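You operate a simulated robot arm through the tools that you are given. There is no shell and no other tool. Be economical: measure what you need, move in short steps, check, and stop when the job is done.

You are at the controls of a simulated robot arm. One attempt, no reset.

## Task
Count the rings on the top of the drying cabinet, then put as many of the stoppers from the top of the drying cabinet on the bench end by the drying cabinet. Then fetch the jar from the top of the island bench and set it on the top of the vented cabinet. The order counts. Set down upright: jar.

It is judged by the outcome, as a careful person would: the job done as asked, and still so three seconds after it is handed in. It fails if anything else is knocked over, pushed out of place, dropped, spilled or broken. Lids that push on must go on centred and level and be pressed home; caps that screw on are set level and turned clockwise until they are tight.

## Robot
A 7-joint arm with a two-finger parallel gripper on a trunk, on a base that drives. Base frame: it is fixed to the floor where the robot stands at the start and does not move with it; the origin is under the middle of the robot, x ahead of it, y to its left, z up. Lengths are in cm, angles in degrees, forces in N, time in s.
Its first joint turns from -115.0 to 115.0 degrees. Places, roughly: bench end by the drying cabinet (29x21 cm) [48, 40, 84]; jar [-150, -150, 100]; top of the vented cabinet [-130, -20, 140]. Payload 3.91 kg.
Tool frame: the origin (TCP) lies between the finger pads and is the grasp point; the fingertips stand 3 cm ahead of it; z points along the fingers, y is the line along which they close. Largest opening 11 cm; finger width 2, thickness 1; the body of the gripper, 4.8 by 11.2 cm, starts 5.5 cm behind the TCP.
Orientation is that of the tool frame in the base frame, as a unit quaternion [w, x, y, z]. With the fingers straight down and closing along the base's y, the tool's x points along the base's -x, its y along +y and its z along -z.

## Interface
- The arm moves only by the tool drive_tool. Its arguments are lists of equal length, an entry for each row: "translation": the shift along the tool's x, y, z in units of 25 mm (1.0 is 25 mm), a list of three; "delta_rot": the turn, a rotation vector about the tool's x, y, z in units of 5 degrees (1.0 is 5 degrees), a list of three; "grip": the gripper command, from -1 (fully open) to 1 (shut), values between in proportion. In form: {"translation": [[tx, ty, tz], ...], "delta_rot": [[rx, ry, rz], ...], "grip": [grip, ...]}. A call has 1 to 10 rows; each row shifts and turns the commanded pose from where the row before left it, along the tool's axes as they then stand. A call with a number of a shift or a turn outside -1 to 1 is refused whole. Each row takes 0.2 s and may step no farther than 5 cm and 8.6 degrees from the row before; otherwise, or with a gripper value out of range, the whole call is refused. A pose out of reach is approached as far as the arm can. The call stops where the force on the tool passes 40 N (or 10 N more than at its start, if that is more) or the arm is blocked; 0.2 s more then pass. The fingers move at their own pace (about 15.3 cm/s each) and stop on an object; they squeeze with about 26 N. The grip force told is the motor's: it shows also when the fingers shut on nothing. Time passes only in rows, and 0.2 s behind the last, so rows that do not move let the fingers close. It gives the time, the measured TCP pose, the force on the tool (base axes), the opening and the grip force at its end, in the units of the frame above (readings bear some noise), with the torque about the TCP (base axes, N m) and any sound that the robot's microphone picked up, and new pictures: "show" is both (left out), scene, wrist or none.
- Cameras (640 x 400 px; columns grow to the right, rows downward): "scene" is now at [21.3, 17.02, 146.91]; the picture's right is [-0.42, -0.91, 0.00], its down [-0.68, 0.31, -0.66] and it looks along [0.60, -0.28, -0.75] (base axes); focal length 214 px, centre (320, 200). "wrist" rides on the gripper at [7.2, 1.7, -10.3] in the tool frame; the picture's right is [-0.23, 0.97, 0.00], its down [-0.76, -0.18, -0.62] and it looks along [-0.61, -0.14, 0.78] (tool axes); focal length 222 px, centre (320, 200). There is no depth. A picture from a camera that has moved, and an enlarged one, comes with that camera's place and axes in the base frame and with its lens.
- slide_trunk(by): slides the trunk up (or, below 0, down) by that many cm; the arm and the scene camera ride with it, the base frame stays. It gives what a move gives, with no picture.
- base_move(legs): drives the robot by 1 to 6 legs, each [ahead, left, turn to the left] in cm, cm and degrees, along the robot's own axes; the way and the turn of a leg run together, so that a leg with both is an arc; at most 150 cm and 180 degrees a leg. The arm and the cameras ride along, it lands a little off, and it stops where it bumps. It gives what a move gives, and a new picture of the scene camera.
- turn_head(pan, tilt): turns the head with the scene camera to pan (to the left, within 80 degrees either way) and tilt (down, from -29 to 69), counted from straight ahead of the robot. It gives what a move gives, and a new picture of the scene camera.
- inspect(camera, box): a new picture of the part [left, top, right, bottom] of that camera's present view, enlarged. No time passes.
- job_done(): hands the job in; it is judged then, once.

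Go step by step. Nothing tells you exact positions but the pictures and the camera data: compare them with the known pose of the tool, close in by small moves and look again before you grip or let go. The budget is 165 turns and 260 pictures, counting those below and the enlarged ones. Unless the task says otherwise, let go and move clear before handing in.

The tools are called after ">>>" as name(argument=value, ...) on one line, values as JSON. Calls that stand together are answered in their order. drive_tool: Moves the arm, as the interface text tells. Its arguments: {"type":"object","properties":{"translation":{"type":"array"},"delta_rot":{"type":"array"},"grip":{"type":"array"},"show":{"type":"string","enum":["both","scene","wrist","none"]}},"required":["translation","delta_rot","grip"]} The other tools are called the same way: slide_trunk (by) slides the trunk up or down; base_move (legs) drives the base; turn_head (pan, tilt) turns the head that bears the scene camera; inspect (camera, box) takes an enlarged picture of a part of a camera's view; job_done () hands the job in.

At the start:

```text
time: 0.0
tool_pos: [62.29, -23.73, 139.08]
tcp_rot: [0.0, 0.0, 1.0, 0.0]
force: [0.7, -0.6, 0.0]
torque: [0.01, 0.05, 0.01]
opening: 10.99
finger_force: 0.0
trunk travel left (down, up): [-82.5, 16.5]
robot x, y, heading: [0.29, 0.05, -0.0]
head pan, tilt: [-24.6, 48.6]
```

scene: 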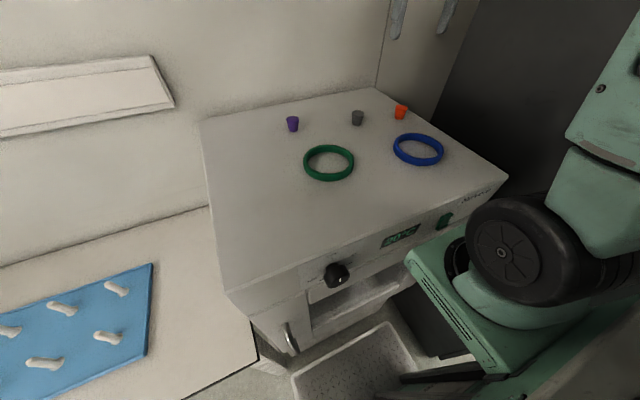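
wrist: 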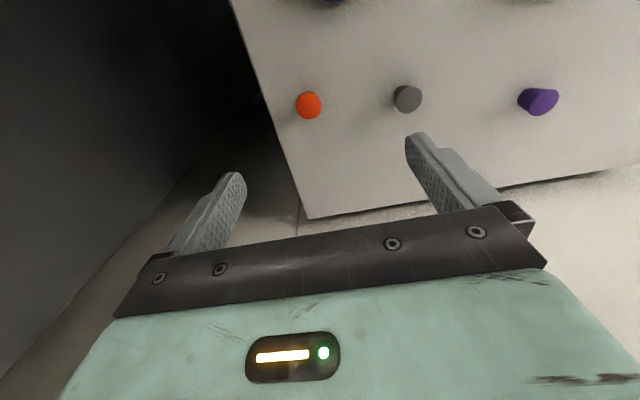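

I see two rings (green, blue) and three stoppers (purple, grey, orange) on the drying cabinet, whose top is at about z 118. I'll check closely, and move above the purple stopper, which I put near (68, 3, 120).

>>> inspect(camera="scene", box=[190, 70, 520, 300])

>>> inspect(camera="scene", box=[0, 200, 320, 400])

>>> drive_tool(translation=[[-0.23, 1, 0], [-0.23, 1, 0], [-0.23, 1, 0], [-0.23, 1, 0], [-0.23, 1, 0], [-0.23, 1, 0], [-0.23, 1, 0], [-0.23, 1, 0], [-0.23, 1, 0], [-0.23, 1, 0]], delta_rot=[[0, 0, 0], [0, 0, 0], [0, 0, 0], [0, 0, 0], [0, 0, 0], [0, 0, 0], [0, 0, 0], [0, 0, 0], [0, 0, 0], [0, 0, 0]], grip=[-1, -1, -1, -1, -1, -1, -1, -1, -1, -1])

```text
1.74 times, centred on (355, 185) of scene
camera zoom: at [21.3, 17.02, 146.91], right [-0.42, -0.91, 0.0], down [-0.68, 0.31, -0.66], along [0.6, -0.28, -0.75], focal length 373 px, centre (259, 226)
```

zoom: 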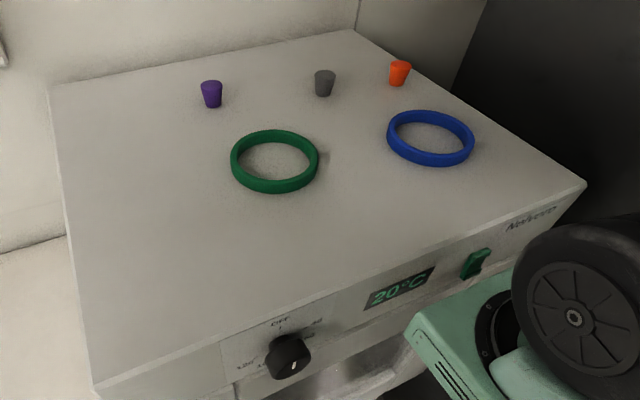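

```text
2.00 times, centred on (160, 300) of scene
camera zoom: at [21.3, 17.02, 146.91], right [-0.42, -0.91, 0.0], down [-0.68, 0.31, -0.66], along [0.6, -0.28, -0.75], focal length 429 px, centre (640, 0)
```

zoom: 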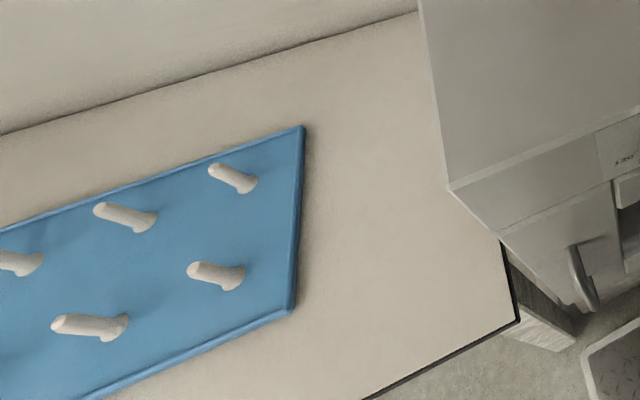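

```text
time: 2.2
tool_pos: [68.14, 1.29, 139.0]
tcp_rot: [0.0, 0.0, 1.0, -0.001]
force: [-0.4, -0.7, -0.1]
torque: [0.03, -0.01, 0.01]
opening: 11.0
finger_force: 0.1
trunk travel left (down, up): [-82.5, 16.5]
robot x, y, heading: [-0.08, 0.03, -0.2]
head pan, tilt: [-24.6, 48.6]
camera scene: at [21.29, 16.99, 146.91], right [-0.42, -0.91, 0.0], down [-0.68, 0.31, -0.66], along [0.6, -0.28, -0.75], focal length 214 px, centre (320, 200)
camera wrist: at [60.93, 3.13, 149.25], right [0.23, 0.97, 0.0], down [0.76, -0.18, 0.62], along [0.61, -0.14, -0.78], focal length 222 px, centre (320, 200)
```

scene: 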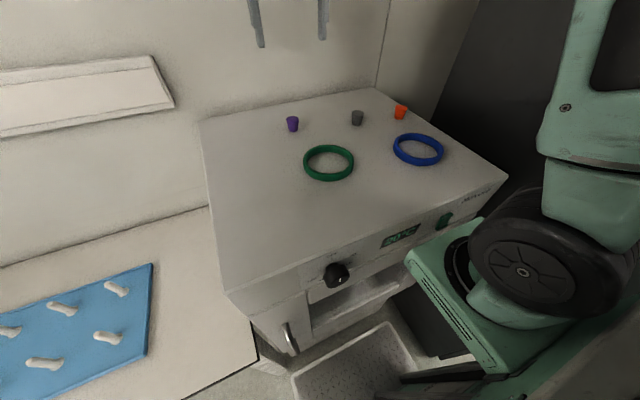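
wrist: 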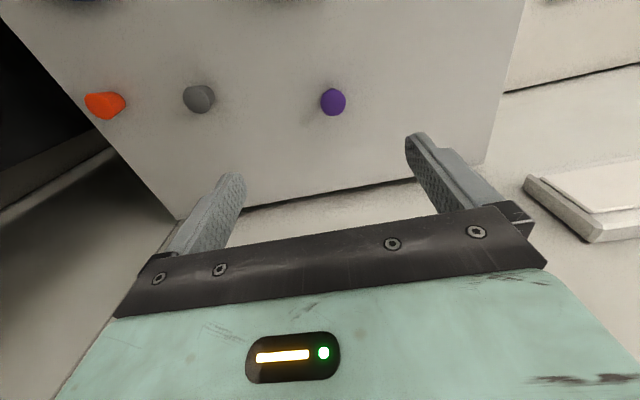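

Purple is nearly below: about (68.6, 2.8). Adjust and come down partway with the fingers half open, then look.

>>> drive_tool(translation=[[-0.2, 0.6, 0], [0, 0, 1], [0, 0, 1], [0, 0, 1], [0, 0, 1], [0, 0, 1], [0, 0, 1], [0, 0, 0]], delta_rot=[[0, 0, 0], [0, 0, 0], [0, 0, 0], [0, 0, 0], [0, 0, 0], [0, 0, 0], [0, 0, 0], [0, 0, 0]], grip=[-0.3, -0.3, -0.3, -0.3, -0.3, -0.3, -0.3, -0.3])

>>> inspect(camera="scene", box=[240, 60, 400, 160])

```text
time: 4.0
tool_pos: [68.68, 2.8, 123.87]
tcp_rot: [0.0, -0.001, 1.0, 0.0]
force: [0.5, -0.4, 0.3]
torque: [-0.01, -0.02, -0.03]
opening: 7.18
finger_force: 0.1
trunk travel left (down, up): [-82.5, 16.5]
robot x, y, heading: [-0.18, -0.18, -0.1]
head pan, tilt: [-24.6, 48.6]
camera scene: at [21.3, 17.02, 146.91], right [-0.42, -0.91, 0.0], down [-0.68, 0.31, -0.66], along [0.6, -0.28, -0.75], focal length 214 px, centre (320, 200)
camera wrist: at [61.39, 4.57, 134.32], right [0.23, 0.97, 0.0], down [0.76, -0.18, 0.62], along [0.61, -0.14, -0.78], focal length 222 px, centre (320, 200)
```

scene: 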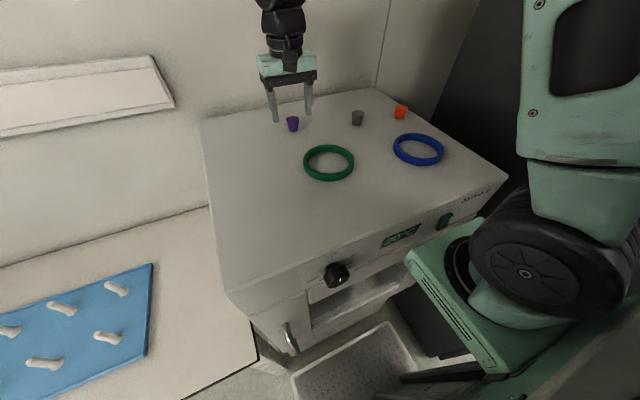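
wrist: 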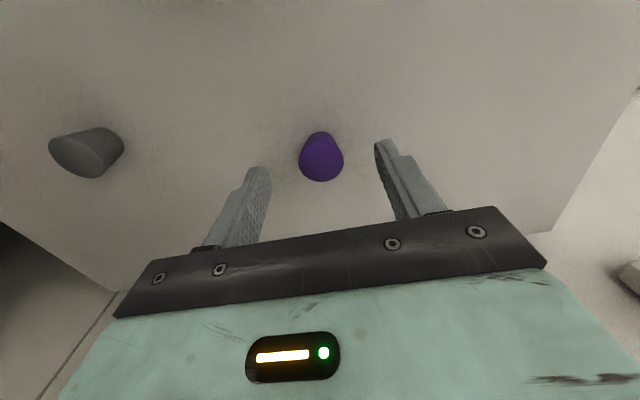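

```text
4.00 times, centred on (320, 110) of scene
camera zoom: at [21.3, 17.02, 146.91], right [-0.42, -0.91, 0.0], down [-0.68, 0.31, -0.66], along [0.6, -0.28, -0.75], focal length 858 px, centre (320, 560)
```

zoom: 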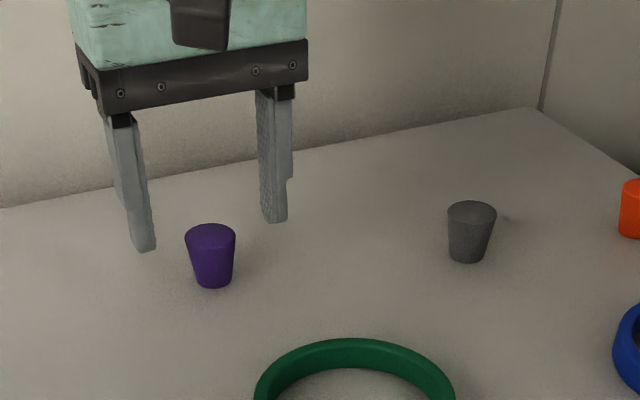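

The stopper sits centred between the fingers; its top is at about z 121 and the surface at about 118.3. I go down 2 cm and close.

>>> drive_tool(translation=[[0.1, 0, 0.4], [0, 0, 0.4], [0, 0, 0], [0, 0, 0], [0, 0, 0], [0, 0, 0]], delta_rot=[[0, 0, 0], [0, 0, 0], [0, 0, 0], [0, 0, 0], [0, 0, 0], [0, 0, 0]], grip=[-0.3, -0.3, -0.3, 1, 1, 1])

>>> inspect(camera="scene", box=[240, 60, 400, 160])

```text
time: 5.4
tool_pos: [68.24, 3.0, 122.18]
tcp_rot: [0.0, 0.0, 1.0, -0.001]
force: [1.3, -0.4, 0.0]
torque: [-0.03, 0.01, -0.01]
opening: 2.92
finger_force: 26.1
trunk travel left (down, up): [-82.5, 16.5]
robot x, y, heading: [0.15, 0.2, -0.1]
head pan, tilt: [-24.6, 48.6]
camera scene: at [21.3, 17.02, 146.91], right [-0.42, -0.91, 0.0], down [-0.68, 0.31, -0.66], along [0.6, -0.28, -0.75], focal length 214 px, centre (320, 200)
camera wrist: at [61.07, 4.64, 132.32], right [0.23, 0.97, 0.0], down [0.76, -0.18, 0.62], along [0.61, -0.14, -0.78], focal length 222 px, centre (320, 200)
```

scene: 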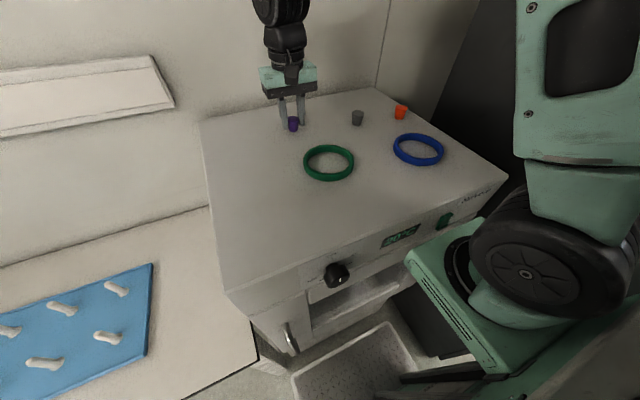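
wrist: 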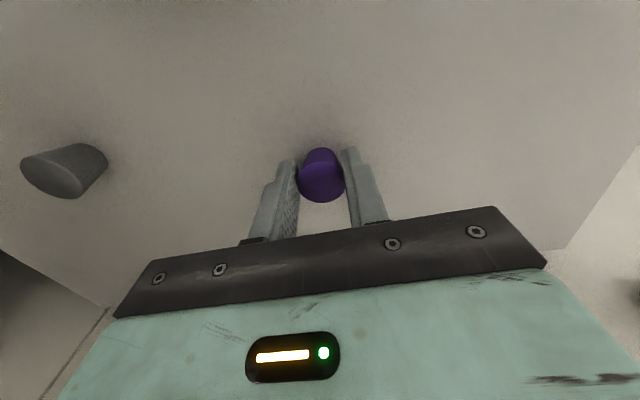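

```text
4.00 times, centred on (320, 110) of scene
camera zoom: at [21.3, 17.02, 146.91], right [-0.42, -0.91, 0.0], down [-0.68, 0.31, -0.66], along [0.6, -0.28, -0.75], focal length 858 px, centre (320, 560)
```

zoom: 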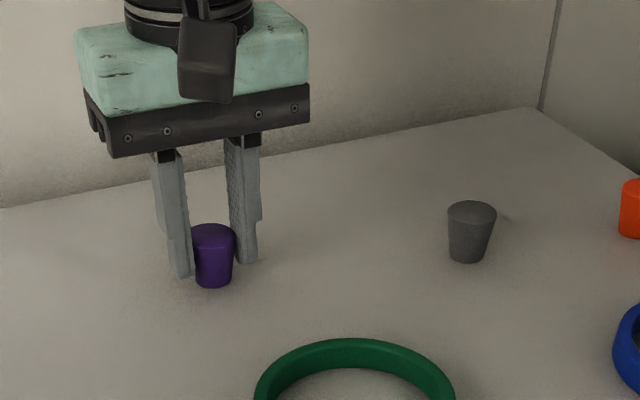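

The stopper is held (opening 2.9). I lift it and look to the left to see whether the base can drive that way.

>>> drive_tool(translation=[[0, 0, -1], [0, 0, -1], [0, 0, -1], [0, 0, -1], [0, 0, -1], [0, 0, -1]], delta_rot=[[0, 0, 0], [0, 0, 0], [0, 0, 0], [0, 0, 0], [0, 0, 0], [0, 0, 0]], grip=[1, 1, 1, 1, 1, 1], show="wrist")

>>> turn_head(pan=60, tilt=50)

>>> turn_head(pan=0, tilt=65)

```text
time: 6.8
tool_pos: [68.42, 2.77, 137.16]
tcp_rot: [0.0, 0.0, 1.0, 0.0]
force: [0.1, -0.7, 0.0]
torque: [0.01, 0.01, 0.01]
opening: 2.86
finger_force: 26.2
trunk travel left (down, up): [-82.5, 16.5]
robot x, y, heading: [0.26, -0.14, -0.0]
head pan, tilt: [-24.6, 48.6]
camera wrist: at [61.24, 4.61, 147.35], right [0.23, 0.97, 0.0], down [0.76, -0.18, 0.62], along [0.61, -0.14, -0.78], focal length 222 px, centre (320, 200)
```

wrist: 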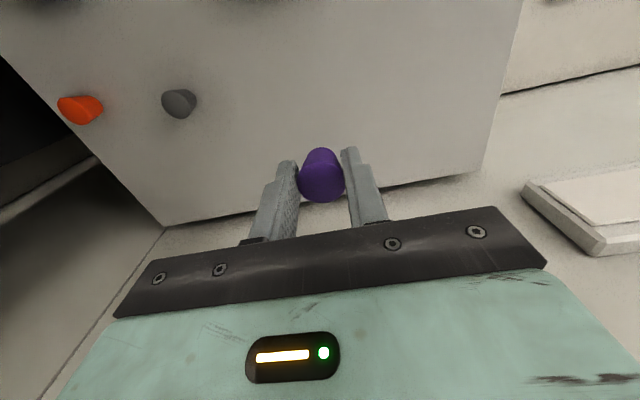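

```text
time: 8.4
tool_pos: [68.49, 2.85, 137.02]
tcp_rot: [-0.001, 0.0, 1.0, 0.0]
force: [-0.4, 0.3, -0.2]
torque: [0.02, 0.0, -0.02]
opening: 2.88
finger_force: 25.7
trunk travel left (down, up): [-82.5, 16.5]
robot x, y, heading: [-0.2, 0.19, -0.2]
head pan, tilt: [60.0, 50.0]
camera scene: at [18.03, 26.94, 146.72], right [0.87, -0.5, 0.0], down [-0.38, -0.66, -0.64], along [0.32, 0.56, -0.77], focal length 214 px, centre (320, 200)
```

scene: 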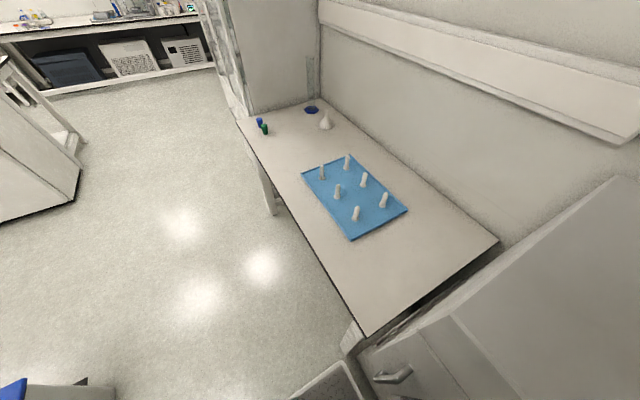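

```text
time: 9.7
tool_pos: [68.55, 2.8, 136.94]
tcp_rot: [0.0, 0.0, 1.0, 0.0]
force: [0.2, -0.5, -0.3]
torque: [0.02, 0.0, -0.02]
opening: 2.92
finger_force: 25.9
trunk travel left (down, up): [-82.5, 16.5]
robot x, y, heading: [-0.39, 0.09, -0.1]
head pan, tilt: [0.0, 65.0]
camera scene: at [20.25, 20.28, 144.9], right [0.0, -1.0, 0.0], down [-0.91, 0.0, -0.42], along [0.42, 0.0, -0.91], focal length 214 px, centre (320, 200)
```

scene: 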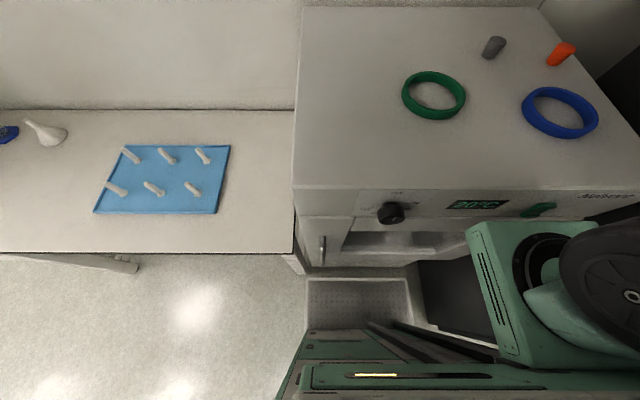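

Floor to the left is clear. I'll back up, then go left with the purple stopper held high, so that the arm reaches straight over the bench end.

>>> base_move(legs=[[-15.5, 0, 0]])

```text
time: 11.1
tool_pos: [53.16, 2.98, 137.03]
tcp_rot: [0.0, -0.002, 1.0, 0.0]
force: [0.0, 0.8, -0.8]
torque: [0.02, 0.0, -0.01]
opening: 2.9
finger_force: 26.5
trunk travel left (down, up): [-82.5, 16.5]
robot x, y, heading: [-15.46, 0.23, 0.1]
head pan, tilt: [0.0, 65.0]
camera scene: at [4.93, 20.31, 144.9], right [0.0, -1.0, 0.0], down [-0.91, 0.0, -0.42], along [0.42, 0.0, -0.91], focal length 214 px, centre (320, 200)
```

scene: 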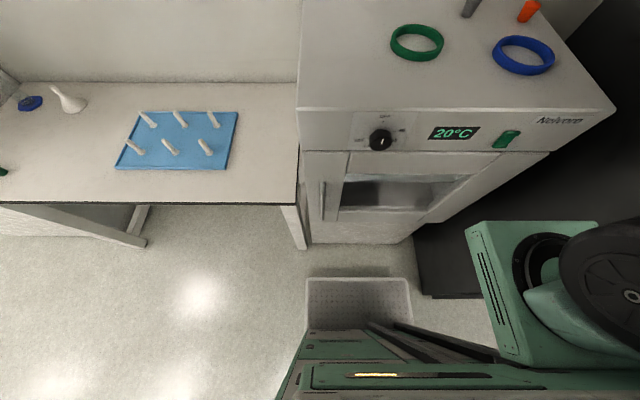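

The grey bin belongs to the robot. Now left 37 cm.

>>> base_move(legs=[[0, 37.3, 0]])

>>> slide_trunk(by=-30)

>>> turn_head(pan=0, tilt=45)

>>> drive_tool(translation=[[0, 0, 0]], delta_rot=[[0, 0, 0]], grip=[1], show="wrist")

```text
time: 13.4
tool_pos: [53.07, 40.35, 137.12]
tcp_rot: [0.0, -0.004, 1.0, 0.0]
force: [0.3, -0.8, -0.7]
torque: [-0.03, -0.01, 0.0]
opening: 2.93
finger_force: 25.8
trunk travel left (down, up): [-82.5, 16.5]
robot x, y, heading: [-15.44, 37.63, 0.4]
head pan, tilt: [0.0, 65.0]
camera scene: at [4.64, 57.59, 144.9], right [0.01, -1.0, 0.0], down [-0.91, -0.01, -0.42], along [0.42, 0.0, -0.91], focal length 214 px, centre (320, 200)
```

scene: 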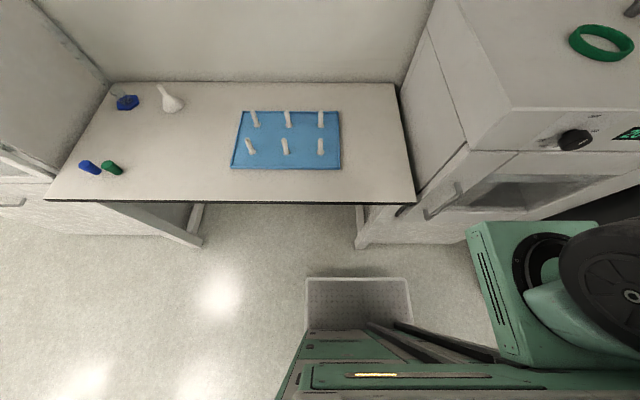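

```text
time: 16.4
tool_pos: [53.0, 40.51, 107.05]
tcp_rot: [0.0, -0.004, 1.0, 0.0]
force: [-0.3, -0.6, 0.3]
torque: [0.0, -0.01, 0.0]
opening: 2.89
finger_force: 26.3
trunk travel left (down, up): [-52.5, 46.5]
robot x, y, heading: [-15.53, 37.04, 0.5]
head pan, tilt: [0.0, 65.0]
```

```text
time: 17.3
tool_pos: [53.12, 40.44, 107.1]
tcp_rot: [0.001, -0.003, 1.0, 0.001]
force: [0.5, -0.6, -0.3]
torque: [-0.02, 0.0, -0.01]
opening: 2.9
finger_force: 25.9
trunk travel left (down, up): [-52.5, 46.5]
robot x, y, heading: [-15.35, 36.96, 0.4]
head pan, tilt: [0.0, 45.0]
camera scene: at [6.7, 57.61, 117.4], right [0.01, -1.0, 0.0], down [-0.71, 0.0, -0.71], along [0.71, 0.0, -0.71], focal length 214 px, centre (320, 200)
```

scene: 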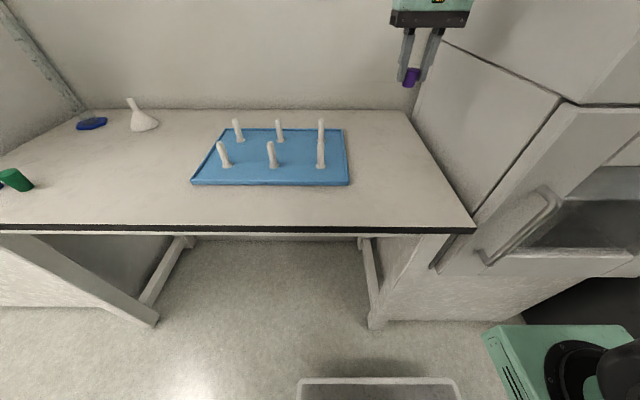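

```text
time: 17.7
tool_pos: [52.98, 40.48, 107.04]
tcp_rot: [-0.001, -0.004, 1.0, 0.0]
force: [0.0, 0.9, -0.1]
torque: [0.01, 0.02, -0.03]
opening: 2.91
finger_force: 26.6
trunk travel left (down, up): [-52.5, 46.5]
robot x, y, heading: [-15.52, 36.92, 0.3]
head pan, tilt: [0.0, 45.0]
camera wrist: at [45.74, 42.2, 117.32], right [0.22, 0.98, 0.0], down [0.76, -0.17, 0.62], along [0.61, -0.14, -0.78], focal length 222 px, centre (320, 200)
```

wrist: 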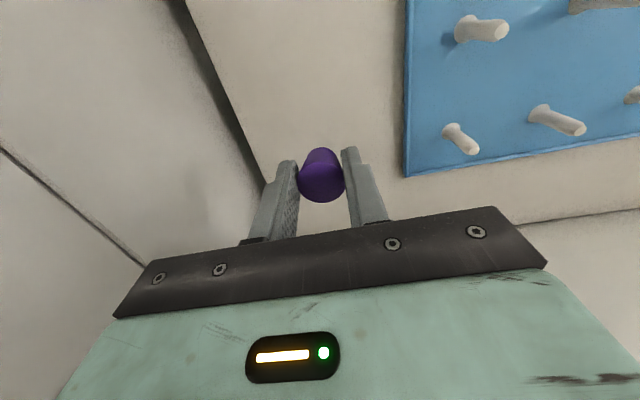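

Purple hangs above the bare strip between cabinet and mat, about (53, 40.4). Lower further and check height.

>>> slide_trunk(by=-15.5)

>>> drive_tool(translation=[[0, 0, 0]], delta_rot=[[0, 0, 0]], grip=[1])

```text
time: 19.4
tool_pos: [53.08, 40.37, 91.54]
tcp_rot: [0.0, -0.004, 1.0, 0.0]
force: [-0.9, -0.6, -0.3]
torque: [0.01, 0.03, -0.02]
opening: 2.87
finger_force: 26.2
trunk travel left (down, up): [-37.0, 62.0]
robot x, y, heading: [-15.21, 37.12, 0.5]
head pan, tilt: [0.0, 45.0]
```

```text
time: 19.9
tool_pos: [52.98, 40.59, 91.59]
tcp_rot: [0.0, -0.003, 1.0, 0.0]
force: [-0.1, -0.4, 0.5]
torque: [-0.01, 0.0, -0.04]
opening: 2.91
finger_force: 26.2
trunk travel left (down, up): [-37.0, 62.0]
robot x, y, heading: [-15.73, 37.28, 0.3]
head pan, tilt: [0.0, 45.0]
camera scene: at [6.7, 57.61, 101.91], right [0.01, -1.0, 0.0], down [-0.71, 0.0, -0.71], along [0.71, 0.0, -0.71], focal length 214 px, centre (320, 200)
camera wrist: at [45.74, 42.2, 101.83], right [0.22, 0.98, 0.0], down [0.76, -0.17, 0.62], along [0.61, -0.14, -0.78], focal length 222 px, centre (320, 200)
```

scene: 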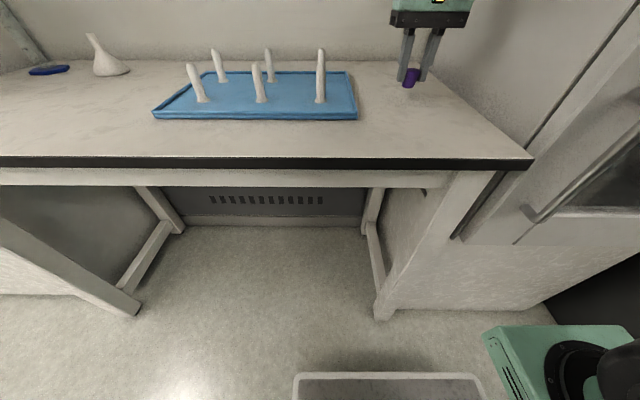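
wrist: 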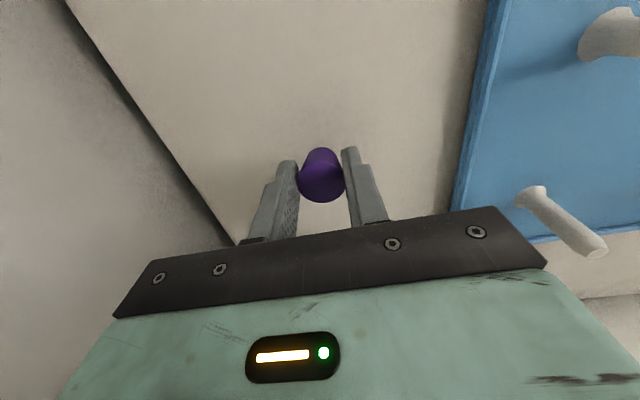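

Now descend 3.2 cm and look for contact.

>>> drive_tool(translation=[[0, 0, 0.4], [0, 0, 0.4], [0, 0, 0.4], [0, 0, 0.1]], delta_rot=[[0, 0, 0], [0, 0, 0], [0, 0, 0], [0, 0, 0]], grip=[1, 1, 1, 1], show="none")

>>> inspect(camera="scene", box=[360, 40, 480, 115])

```text
time: 20.9
tool_pos: [53.15, 40.53, 88.48]
tcp_rot: [0.002, -0.003, 1.0, 0.001]
force: [1.7, 1.7, 18.7]
torque: [0.02, -0.15, 0.04]
opening: 2.94
finger_force: 26.2
trunk travel left (down, up): [-37.0, 62.0]
robot x, y, heading: [-15.39, 37.26, 0.5]
head pan, tilt: [0.0, 45.0]
```

```text
5.33 times, centred on (420, 78) of scene
camera zoom: at [6.65, 57.61, 101.94], right [0.01, -1.0, 0.0], down [-0.71, 0.0, -0.71], along [0.71, 0.0, -0.71], focal length 1144 px, centre (-213, 853)
```

zoom: 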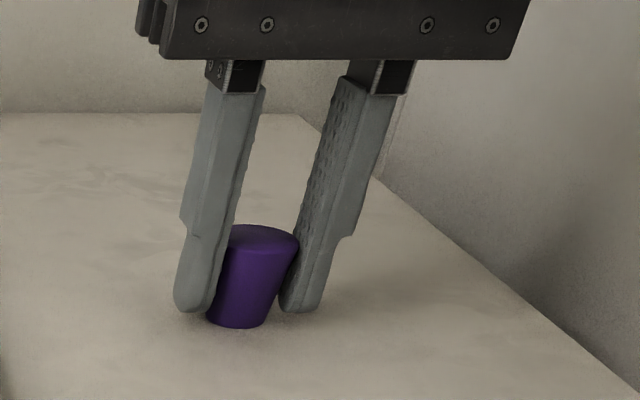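

The stopper is on the bench, pressed with about 19 N. I open the fingers and lift clear.

>>> drive_tool(translation=[[0, 0, -0.1], [0, 0, 0], [0, 0, 0], [0, 0, -0.6], [0, 0, -1], [0, 0, -1], [0, 0, -1]], delta_rot=[[0, 0, 0], [0, 0, 0], [0, 0, 0], [0, 0, 0], [0, 0, 0], [0, 0, 0], [0, 0, 0]], grip=[1, -0.2, -0.2, -0.2, -0.2, -0.2, -0.2])

```text
time: 22.4
tool_pos: [53.05, 40.59, 97.61]
tcp_rot: [0.0, -0.004, 1.0, -0.001]
force: [-0.4, -0.4, -0.1]
torque: [-0.03, -0.01, -0.02]
opening: 6.62
finger_force: 0.1
trunk travel left (down, up): [-37.0, 62.0]
robot x, y, heading: [-15.67, 37.3, 0.3]
head pan, tilt: [0.0, 45.0]
camera scene: at [6.7, 57.61, 101.9], right [0.01, -1.0, 0.0], down [-0.71, 0.0, -0.71], along [0.71, 0.0, -0.71], focal length 214 px, centre (320, 200)
camera wrist: at [45.75, 42.32, 107.93], right [0.22, 0.98, 0.0], down [0.76, -0.17, 0.62], along [0.61, -0.14, -0.78], focal length 222 px, centre (320, 200)
```

scene: 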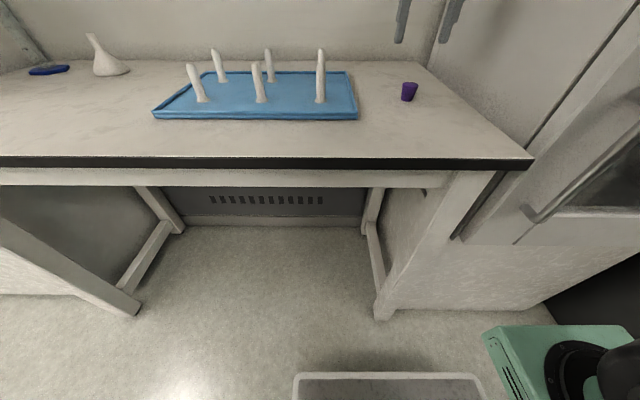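
wrist: 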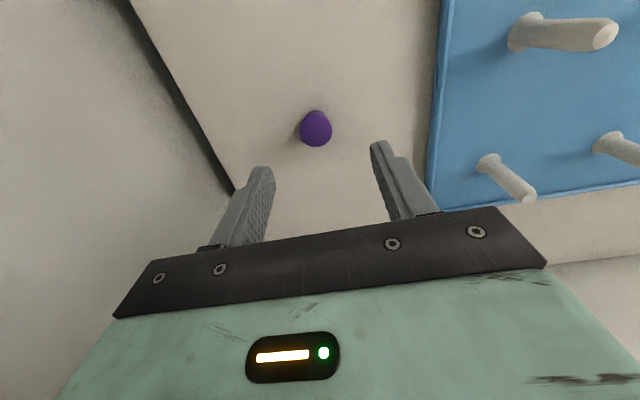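

Purple stands upright on the bench end. Next the grey one: trunk up, base back to in front of the cabinet.

>>> slide_trunk(by=42)

>>> base_move(legs=[[0, -37.2, -0.4], [11.5, 0, 0]])

>>> drive_tool(translation=[[0, -1, 0], [0, -1, 0], [0, -1, 0], [0, -1, 0], [0, -1, 0], [0, -1, 0]], delta_rot=[[0, 0, 0], [0, 0, 0], [0, 0, 0], [0, 0, 0], [0, 0, 0], [0, 0, 0]], grip=[-0.3, -0.3, -0.3, -0.3, -0.3, -0.3], show="wrist")

>>> turn_head(pan=-25, tilt=45)

```text
refused: 42 is not a number from -40 to 40
```

```text
time: 23.6
tool_pos: [52.36, 36.38, 97.54]
tcp_rot: [-0.002, -0.029, 1.0, 0.001]
force: [-1.0, 0.1, 0.0]
torque: [0.01, -0.01, 0.02]
opening: 6.6
finger_force: 0.0
trunk travel left (down, up): [-37.0, 62.0]
robot x, y, heading: [-15.39, 30.25, 0.6]
head pan, tilt: [0.0, 45.0]
stopped in leg 1: the robot was blocked; the commanded pose is now the measured one
camera scene: at [6.64, 51.2, 101.87], right [0.01, -1.0, 0.0], down [-0.71, -0.01, -0.71], along [0.71, 0.01, -0.71], focal length 214 px, centre (320, 200)
```

scene: 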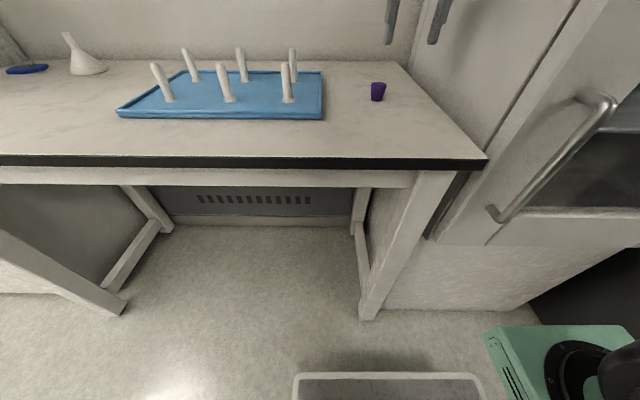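

```text
time: 25.2
tool_pos: [55.91, 31.64, 98.82]
tcp_rot: [0.013, -0.085, 0.996, 0.005]
force: [-0.6, -1.0, 0.2]
torque: [0.04, -0.01, 0.03]
opening: 7.19
finger_force: 0.0
trunk travel left (down, up): [-37.0, 62.0]
robot x, y, heading: [-13.06, 33.79, 5.5]
head pan, tilt: [0.0, 45.0]
stopped in row 6: the arm was blocked; the commanded pose is now the measured one
camera wrist: at [48.08, 32.0, 108.96], right [0.06, 1.0, 0.01], down [0.76, -0.05, 0.64], along [0.64, -0.03, -0.77], focal length 222 px, centre (320, 200)
```

wrist: 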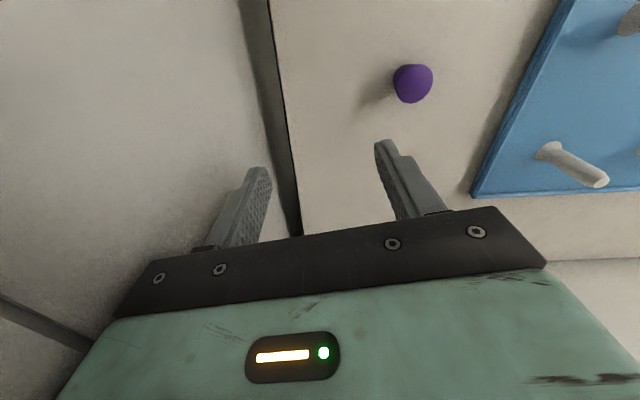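

```text
time: 26.1
tool_pos: [55.85, 31.7, 98.98]
tcp_rot: [0.014, -0.084, 0.996, 0.002]
force: [0.6, -0.2, 0.2]
torque: [0.01, 0.0, -0.02]
opening: 7.16
finger_force: 0.0
trunk travel left (down, up): [-37.0, 62.0]
robot x, y, heading: [-12.61, 33.76, 5.3]
head pan, tilt: [-25.0, 45.0]
camera scene: at [6.78, 53.33, 101.97], right [-0.34, -0.94, 0.01], down [-0.66, 0.23, -0.71], along [0.67, -0.24, -0.7], focal length 214 px, centre (320, 200)
```

scene: 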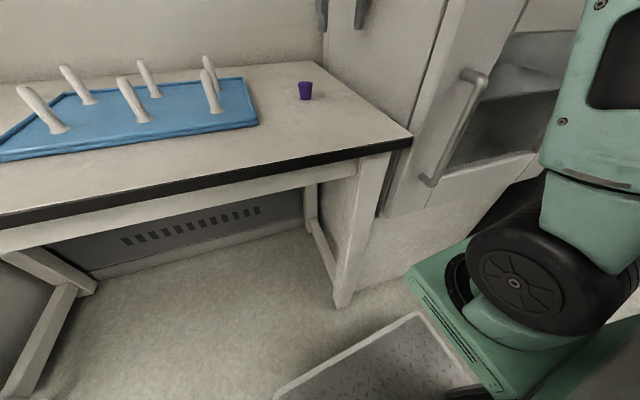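

The trunk call was refused and the following moves ran anyway: the gripper side touched the cabinet side. I back off to the left first, one step at a time, then raise and check that nothing shifted.

>>> drive_tool(translation=[[0, 1, 0], [0, 1, 0], [0, 0.6, 0]], delta_rot=[[0, 0, 0], [0, 0, 0], [0, 0, 0]], grip=[-0.3, -0.3, -0.3])

```text
time: 26.9
tool_pos: [55.42, 35.64, 97.39]
tcp_rot: [0.004, -0.07, 0.998, 0.004]
force: [-0.5, 0.6, -0.1]
torque: [-0.04, 0.01, -0.01]
opening: 7.15
finger_force: 0.0
trunk travel left (down, up): [-37.0, 62.0]
robot x, y, heading: [-13.02, 33.21, 5.0]
head pan, tilt: [-25.0, 45.0]
camera scene: at [7.17, 51.98, 101.72], right [-0.34, -0.94, 0.0], down [-0.66, 0.24, -0.71], along [0.66, -0.24, -0.71], focal length 214 px, centre (320, 200)
camera wrist: at [47.99, 36.2, 107.78], right [0.09, 1.0, 0.01], down [0.78, -0.08, 0.63], along [0.62, -0.05, -0.78], focal length 222 px, centre (320, 200)
```

scene: 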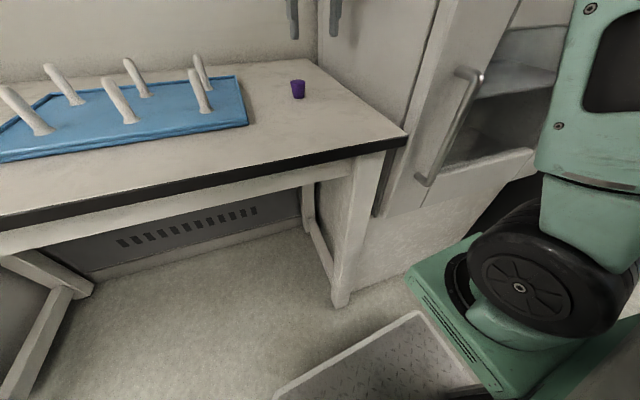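
wrist: 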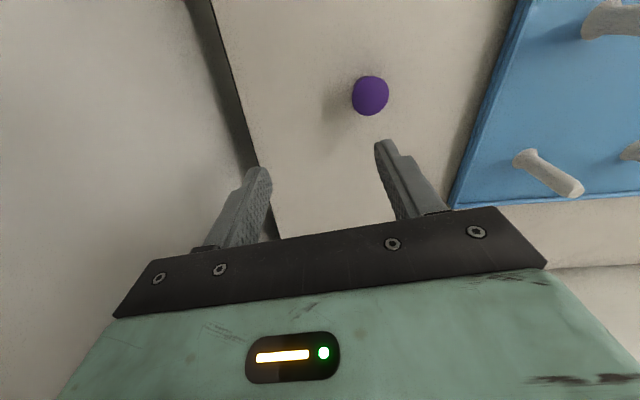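

Free of contact now. I raise the trunk, with nothing else chained.

>>> slide_trunk(by=38)

```text
time: 30.6
tool_pos: [55.48, 36.01, 135.92]
tcp_rot: [0.006, -0.073, 0.997, 0.005]
force: [0.4, 0.0, 0.5]
torque: [0.01, 0.01, 0.01]
opening: 7.16
finger_force: 0.0
trunk travel left (down, up): [-75.0, 24.0]
robot x, y, heading: [-12.52, 33.42, 5.0]
head pan, tilt: [-25.0, 45.0]
```

>>> base_move(legs=[[0, 0, -5], [0, -33.3, 0], [8.5, 0, 0]])

```text
time: 33.9
tool_pos: [64.06, -2.33, 135.95]
tcp_rot: [0.005, -0.034, 0.999, 0.005]
force: [-0.5, -0.1, 0.0]
torque: [-0.02, -0.01, 0.0]
opening: 7.15
finger_force: 0.0
trunk travel left (down, up): [-75.0, 24.0]
robot x, y, heading: [-4.17, 0.71, 0.2]
head pan, tilt: [-25.0, 45.0]
camera scene: at [17.33, 17.62, 139.91], right [-0.42, -0.91, 0.0], down [-0.64, 0.29, -0.71], along [0.64, -0.29, -0.71], focal length 214 px, centre (320, 200)
```

scene: 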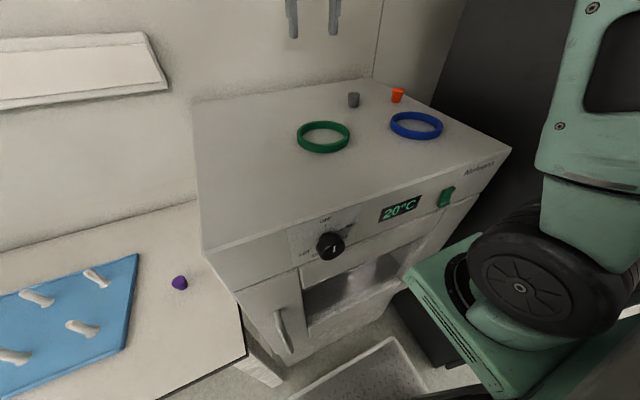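

Everything on the cabinet is where it was. I straighten the tool's yaw and move above the grey stopper.

>>> drive_tool(translation=[[0, 0, 0], [0, -0.88, 0], [0, -0.88, 0], [0, -0.88, 0], [0, -0.88, 0], [0, -0.88, 0], [0, 0, 0]], delta_rot=[[0, 0, 0.78], [0, 0, 0], [0, 0, 0], [0, 0, 0], [0, 0, 0], [0, 0, 0], [0, 0, 0]], grip=[-0.3, -0.3, -0.3, -0.3, -0.3, -0.3, -0.3], show="wrist")

>>> inspect(camera="scene", box=[280, 20, 440, 120])

```text
time: 35.5
tool_pos: [63.98, -13.59, 135.82]
tcp_rot: [0.006, 0.002, 1.0, 0.005]
force: [0.1, 0.0, 0.2]
torque: [0.02, 0.01, -0.01]
opening: 7.14
finger_force: 0.2
trunk travel left (down, up): [-75.0, 24.0]
robot x, y, heading: [-3.93, 0.58, 0.4]
head pan, tilt: [-25.0, 45.0]
camera wrist: at [56.62, -11.88, 146.05], right [0.23, 0.97, 0.01], down [0.75, -0.19, 0.63], along [0.62, -0.14, -0.78], focal length 222 px, centre (320, 200)
```

wrist: 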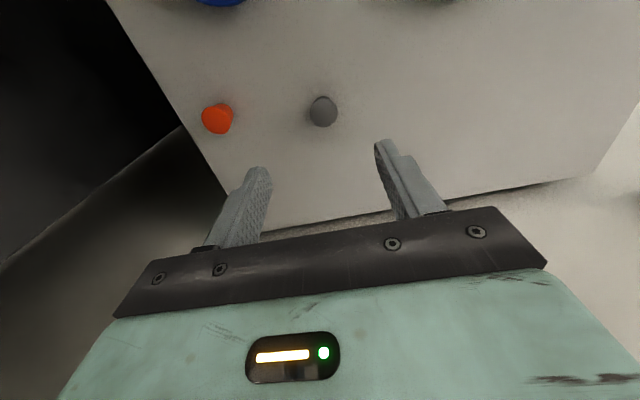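

```text
4.00 times, centred on (360, 70) of scene
camera zoom: at [17.34, 17.62, 139.91], right [-0.42, -0.91, 0.0], down [-0.64, 0.29, -0.71], along [0.64, -0.29, -0.71], focal length 858 px, centre (160, 720)
```

zoom: 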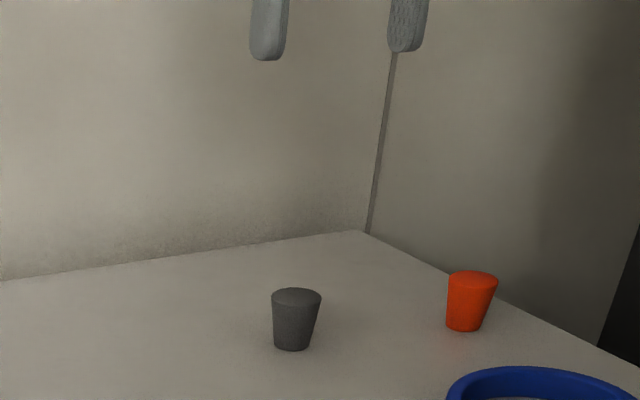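

Grey is at about (64.6, -13.3). Descend to just above and look.

>>> drive_tool(translation=[[-0.22, 0.08, 0], [0, 0, 1], [0, 0, 1], [0, 0, 1], [0, 0, 1], [0, 0, 0.7], [0, 0, 0]], delta_rot=[[0, 0, 0], [0, 0, 0], [0, 0, 0], [0, 0, 0], [0, 0, 0], [0, 0, 0], [0, 0, 0]], grip=[-0.3, -0.3, -0.3, -0.3, -0.3, -0.3, -0.3], show="wrist")

>>> inspect(camera="scene", box=[280, 20, 440, 120])

```text
time: 37.1
tool_pos: [64.65, -13.09, 123.9]
tcp_rot: [0.006, 0.001, 1.0, 0.005]
force: [0.1, -0.4, 0.6]
torque: [0.01, -0.01, 0.0]
opening: 7.15
finger_force: 0.0
trunk travel left (down, up): [-75.0, 24.0]
robot x, y, heading: [-4.23, 0.9, 0.6]
head pan, tilt: [-25.0, 45.0]
camera wrist: at [57.38, -11.48, 134.16], right [0.23, 0.97, 0.01], down [0.75, -0.19, 0.63], along [0.62, -0.14, -0.78], focal length 222 px, centre (320, 200)
```

wrist: 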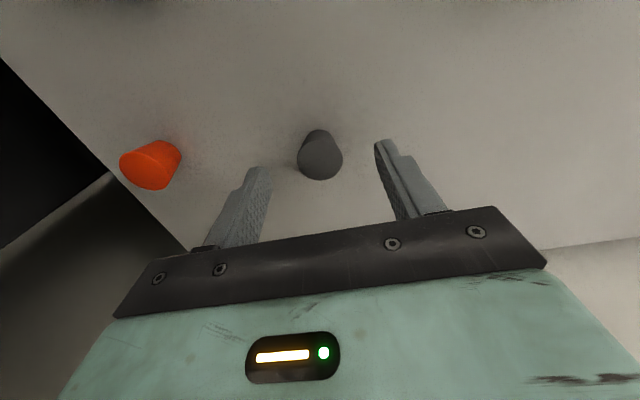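

```text
4.00 times, centred on (360, 70) of scene
camera zoom: at [17.34, 17.61, 139.91], right [-0.42, -0.91, 0.0], down [-0.64, 0.29, -0.71], along [0.64, -0.29, -0.71], focal length 858 px, centre (160, 720)
```

zoom: 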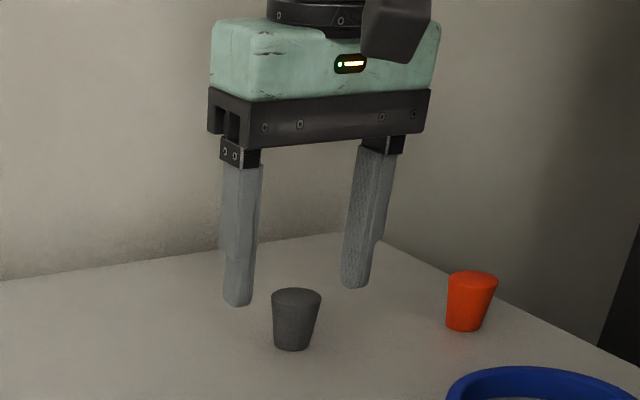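

Same geometry as with purple. Down 2 cm, close and lift.

>>> drive_tool(translation=[[0.12, 0, 0.4], [0, 0, 0.4], [0, 0, 0], [0, 0, 0], [0, 0, 0], [0, 0, 0]], delta_rot=[[0, 0, 0], [0, 0, 0], [0, 0, 0], [0, 0, 0], [0, 0, 0], [0, 0, 0]], grip=[-0.3, -0.3, -0.3, 1, 1, 1], show="wrist")

>>> inspect(camera="scene", box=[280, 20, 440, 120])

```text
time: 38.5
tool_pos: [64.42, -12.94, 121.95]
tcp_rot: [0.005, 0.002, 1.0, 0.005]
force: [0.1, 0.1, 0.3]
torque: [0.03, 0.01, -0.01]
opening: 2.9
finger_force: 25.6
trunk travel left (down, up): [-75.0, 24.0]
robot x, y, heading: [-4.1, 0.92, 0.6]
head pan, tilt: [-25.0, 45.0]
camera wrist: at [57.13, -11.33, 132.21], right [0.23, 0.97, 0.01], down [0.75, -0.19, 0.63], along [0.62, -0.14, -0.78], focal length 222 px, centre (320, 200)
```

wrist: 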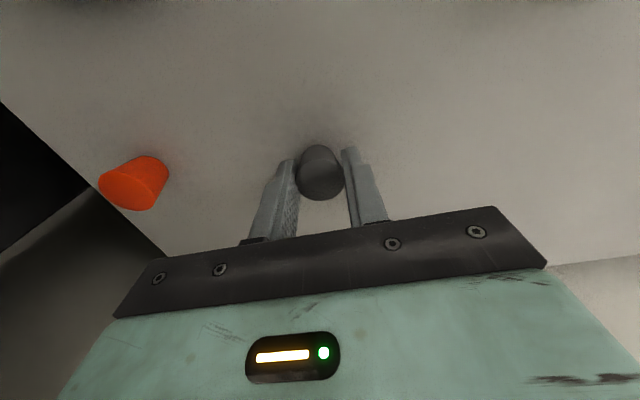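

```text
4.00 times, centred on (360, 70) of scene
camera zoom: at [17.34, 17.62, 139.91], right [-0.42, -0.91, 0.0], down [-0.64, 0.29, -0.71], along [0.64, -0.29, -0.71], focal length 858 px, centre (160, 720)
```

zoom: 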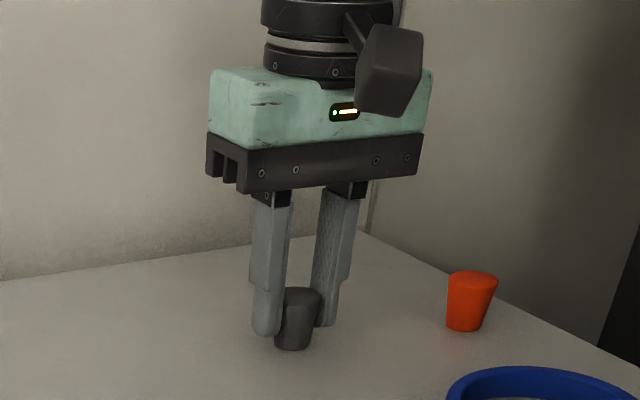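

Held. Lift and bring it back in front of the robot.

>>> drive_tool(translation=[[0, 0, -1], [0, 0, -1], [0, 0, -1], [0, 0, -1], [0, 0, -1], [0, 0, -1]], delta_rot=[[0, 0, 0], [0, 0, 0], [0, 0, 0], [0, 0, 0], [0, 0, 0], [0, 0, 0]], grip=[1, 1, 1, 1, 1, 1], show="wrist")

```text
time: 39.9
tool_pos: [64.29, -13.29, 136.95]
tcp_rot: [0.005, 0.002, 1.0, 0.006]
force: [-0.1, 0.1, -0.6]
torque: [-0.01, 0.0, 0.01]
opening: 2.91
finger_force: 25.4
trunk travel left (down, up): [-75.0, 24.0]
robot x, y, heading: [-4.12, 0.85, 0.4]
head pan, tilt: [-25.0, 45.0]
camera wrist: at [56.99, -11.58, 147.23], right [0.23, 0.97, 0.01], down [0.75, -0.19, 0.63], along [0.61, -0.14, -0.78], focal length 222 px, centre (320, 200)
```

wrist: 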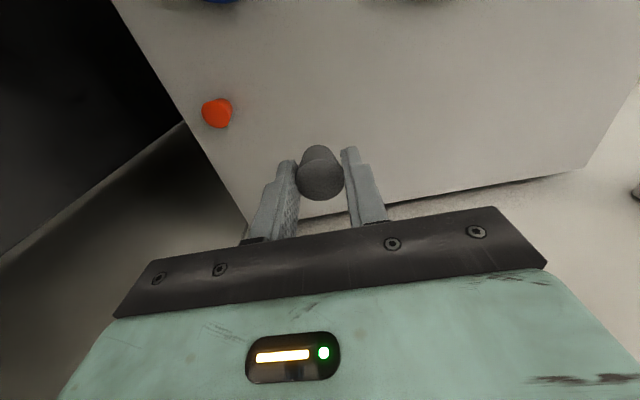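

>>> drive_tool(translation=[[0, 1, 0], [0, 1, 0], [0, 1, 0], [0, 1, 0], [0, 1, 0], [0, 1, 0], [0, 0.5, 0]], delta_rot=[[0, 0, 0], [0, 0, 0], [0, 0, 0], [0, 0, 0], [0, 0, 0], [0, 0, 0], [0, 0, 0]], grip=[1, 1, 1, 1, 1, 1, 1], show="none")

>>> base_move(legs=[[-20.3, 0, 0], [0, 37.2, 0]])

```text
time: 41.5
tool_pos: [64.47, 3.05, 137.2]
tcp_rot: [0.005, 0.002, 1.0, 0.005]
force: [-1.1, -0.6, 0.3]
torque: [0.02, -0.02, 0.02]
opening: 2.84
finger_force: 25.9
trunk travel left (down, up): [-75.0, 24.0]
robot x, y, heading: [-4.12, 0.61, 0.5]
head pan, tilt: [-25.0, 45.0]
```

```text
time: 45.1
tool_pos: [43.84, 39.78, 137.32]
tcp_rot: [0.005, 0.002, 1.0, 0.006]
force: [0.0, -0.8, -1.1]
torque: [0.02, 0.03, -0.01]
opening: 2.81
finger_force: 25.9
trunk travel left (down, up): [-75.0, 24.0]
robot x, y, heading: [-24.57, 37.49, 0.1]
head pan, tilt: [-25.0, 45.0]
camera scene: at [-3.25, 54.39, 139.91], right [-0.42, -0.91, 0.0], down [-0.64, 0.3, -0.71], along [0.64, -0.3, -0.71], focal length 214 px, centre (320, 200)
```

scene: 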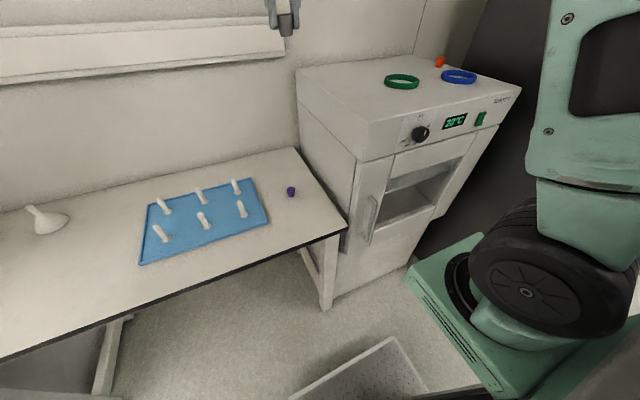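

>>> slide_trunk(by=-39)

>>> drive_tool(translation=[[0, 0, 0]], delta_rot=[[0, 0, 0]], grip=[1])

```text
time: 48.9
tool_pos: [43.84, 39.7, 98.24]
tcp_rot: [0.006, 0.003, 1.0, 0.006]
force: [0.3, -0.1, 0.2]
torque: [0.0, 0.0, -0.01]
opening: 2.8
finger_force: 26.1
trunk travel left (down, up): [-36.0, 63.0]
robot x, y, heading: [-24.43, 37.66, 0.3]
head pan, tilt: [-25.0, 45.0]
```

```text
time: 49.3
tool_pos: [43.83, 39.81, 98.28]
tcp_rot: [0.005, 0.003, 1.0, 0.005]
force: [0.1, -0.7, 0.0]
torque: [-0.01, 0.02, 0.0]
opening: 2.81
finger_force: 25.4
trunk travel left (down, up): [-36.0, 63.0]
robot x, y, heading: [-24.85, 37.71, 0.2]
head pan, tilt: [-25.0, 45.0]
camera scene: at [-3.25, 54.39, 100.91], right [-0.42, -0.91, 0.0], down [-0.64, 0.3, -0.71], along [0.64, -0.3, -0.71], focal length 214 px, centre (320, 200)
camera wrist: at [36.55, 41.47, 108.49], right [0.23, 0.97, 0.01], down [0.75, -0.19, 0.63], along [0.61, -0.14, -0.78], focal length 222 px, centre (320, 200)
```

scene: 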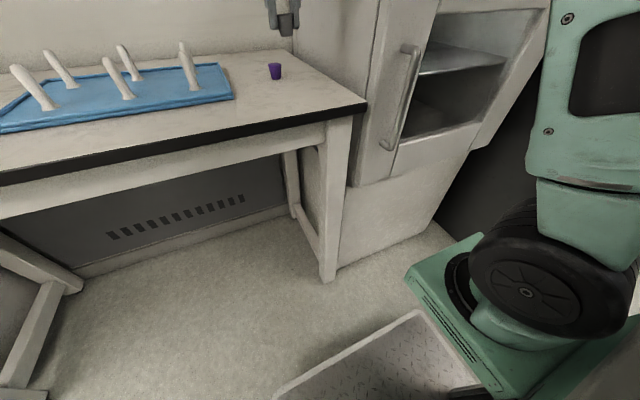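
wrist: 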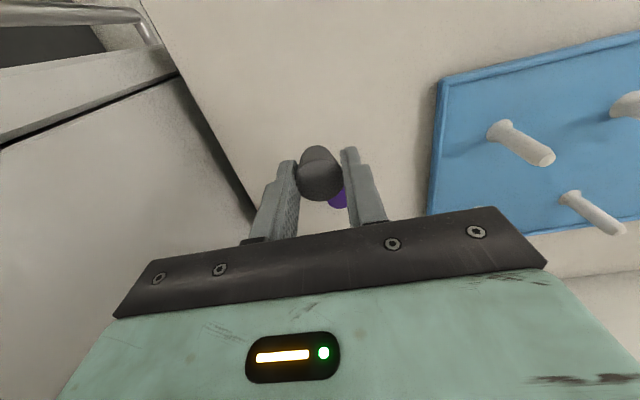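

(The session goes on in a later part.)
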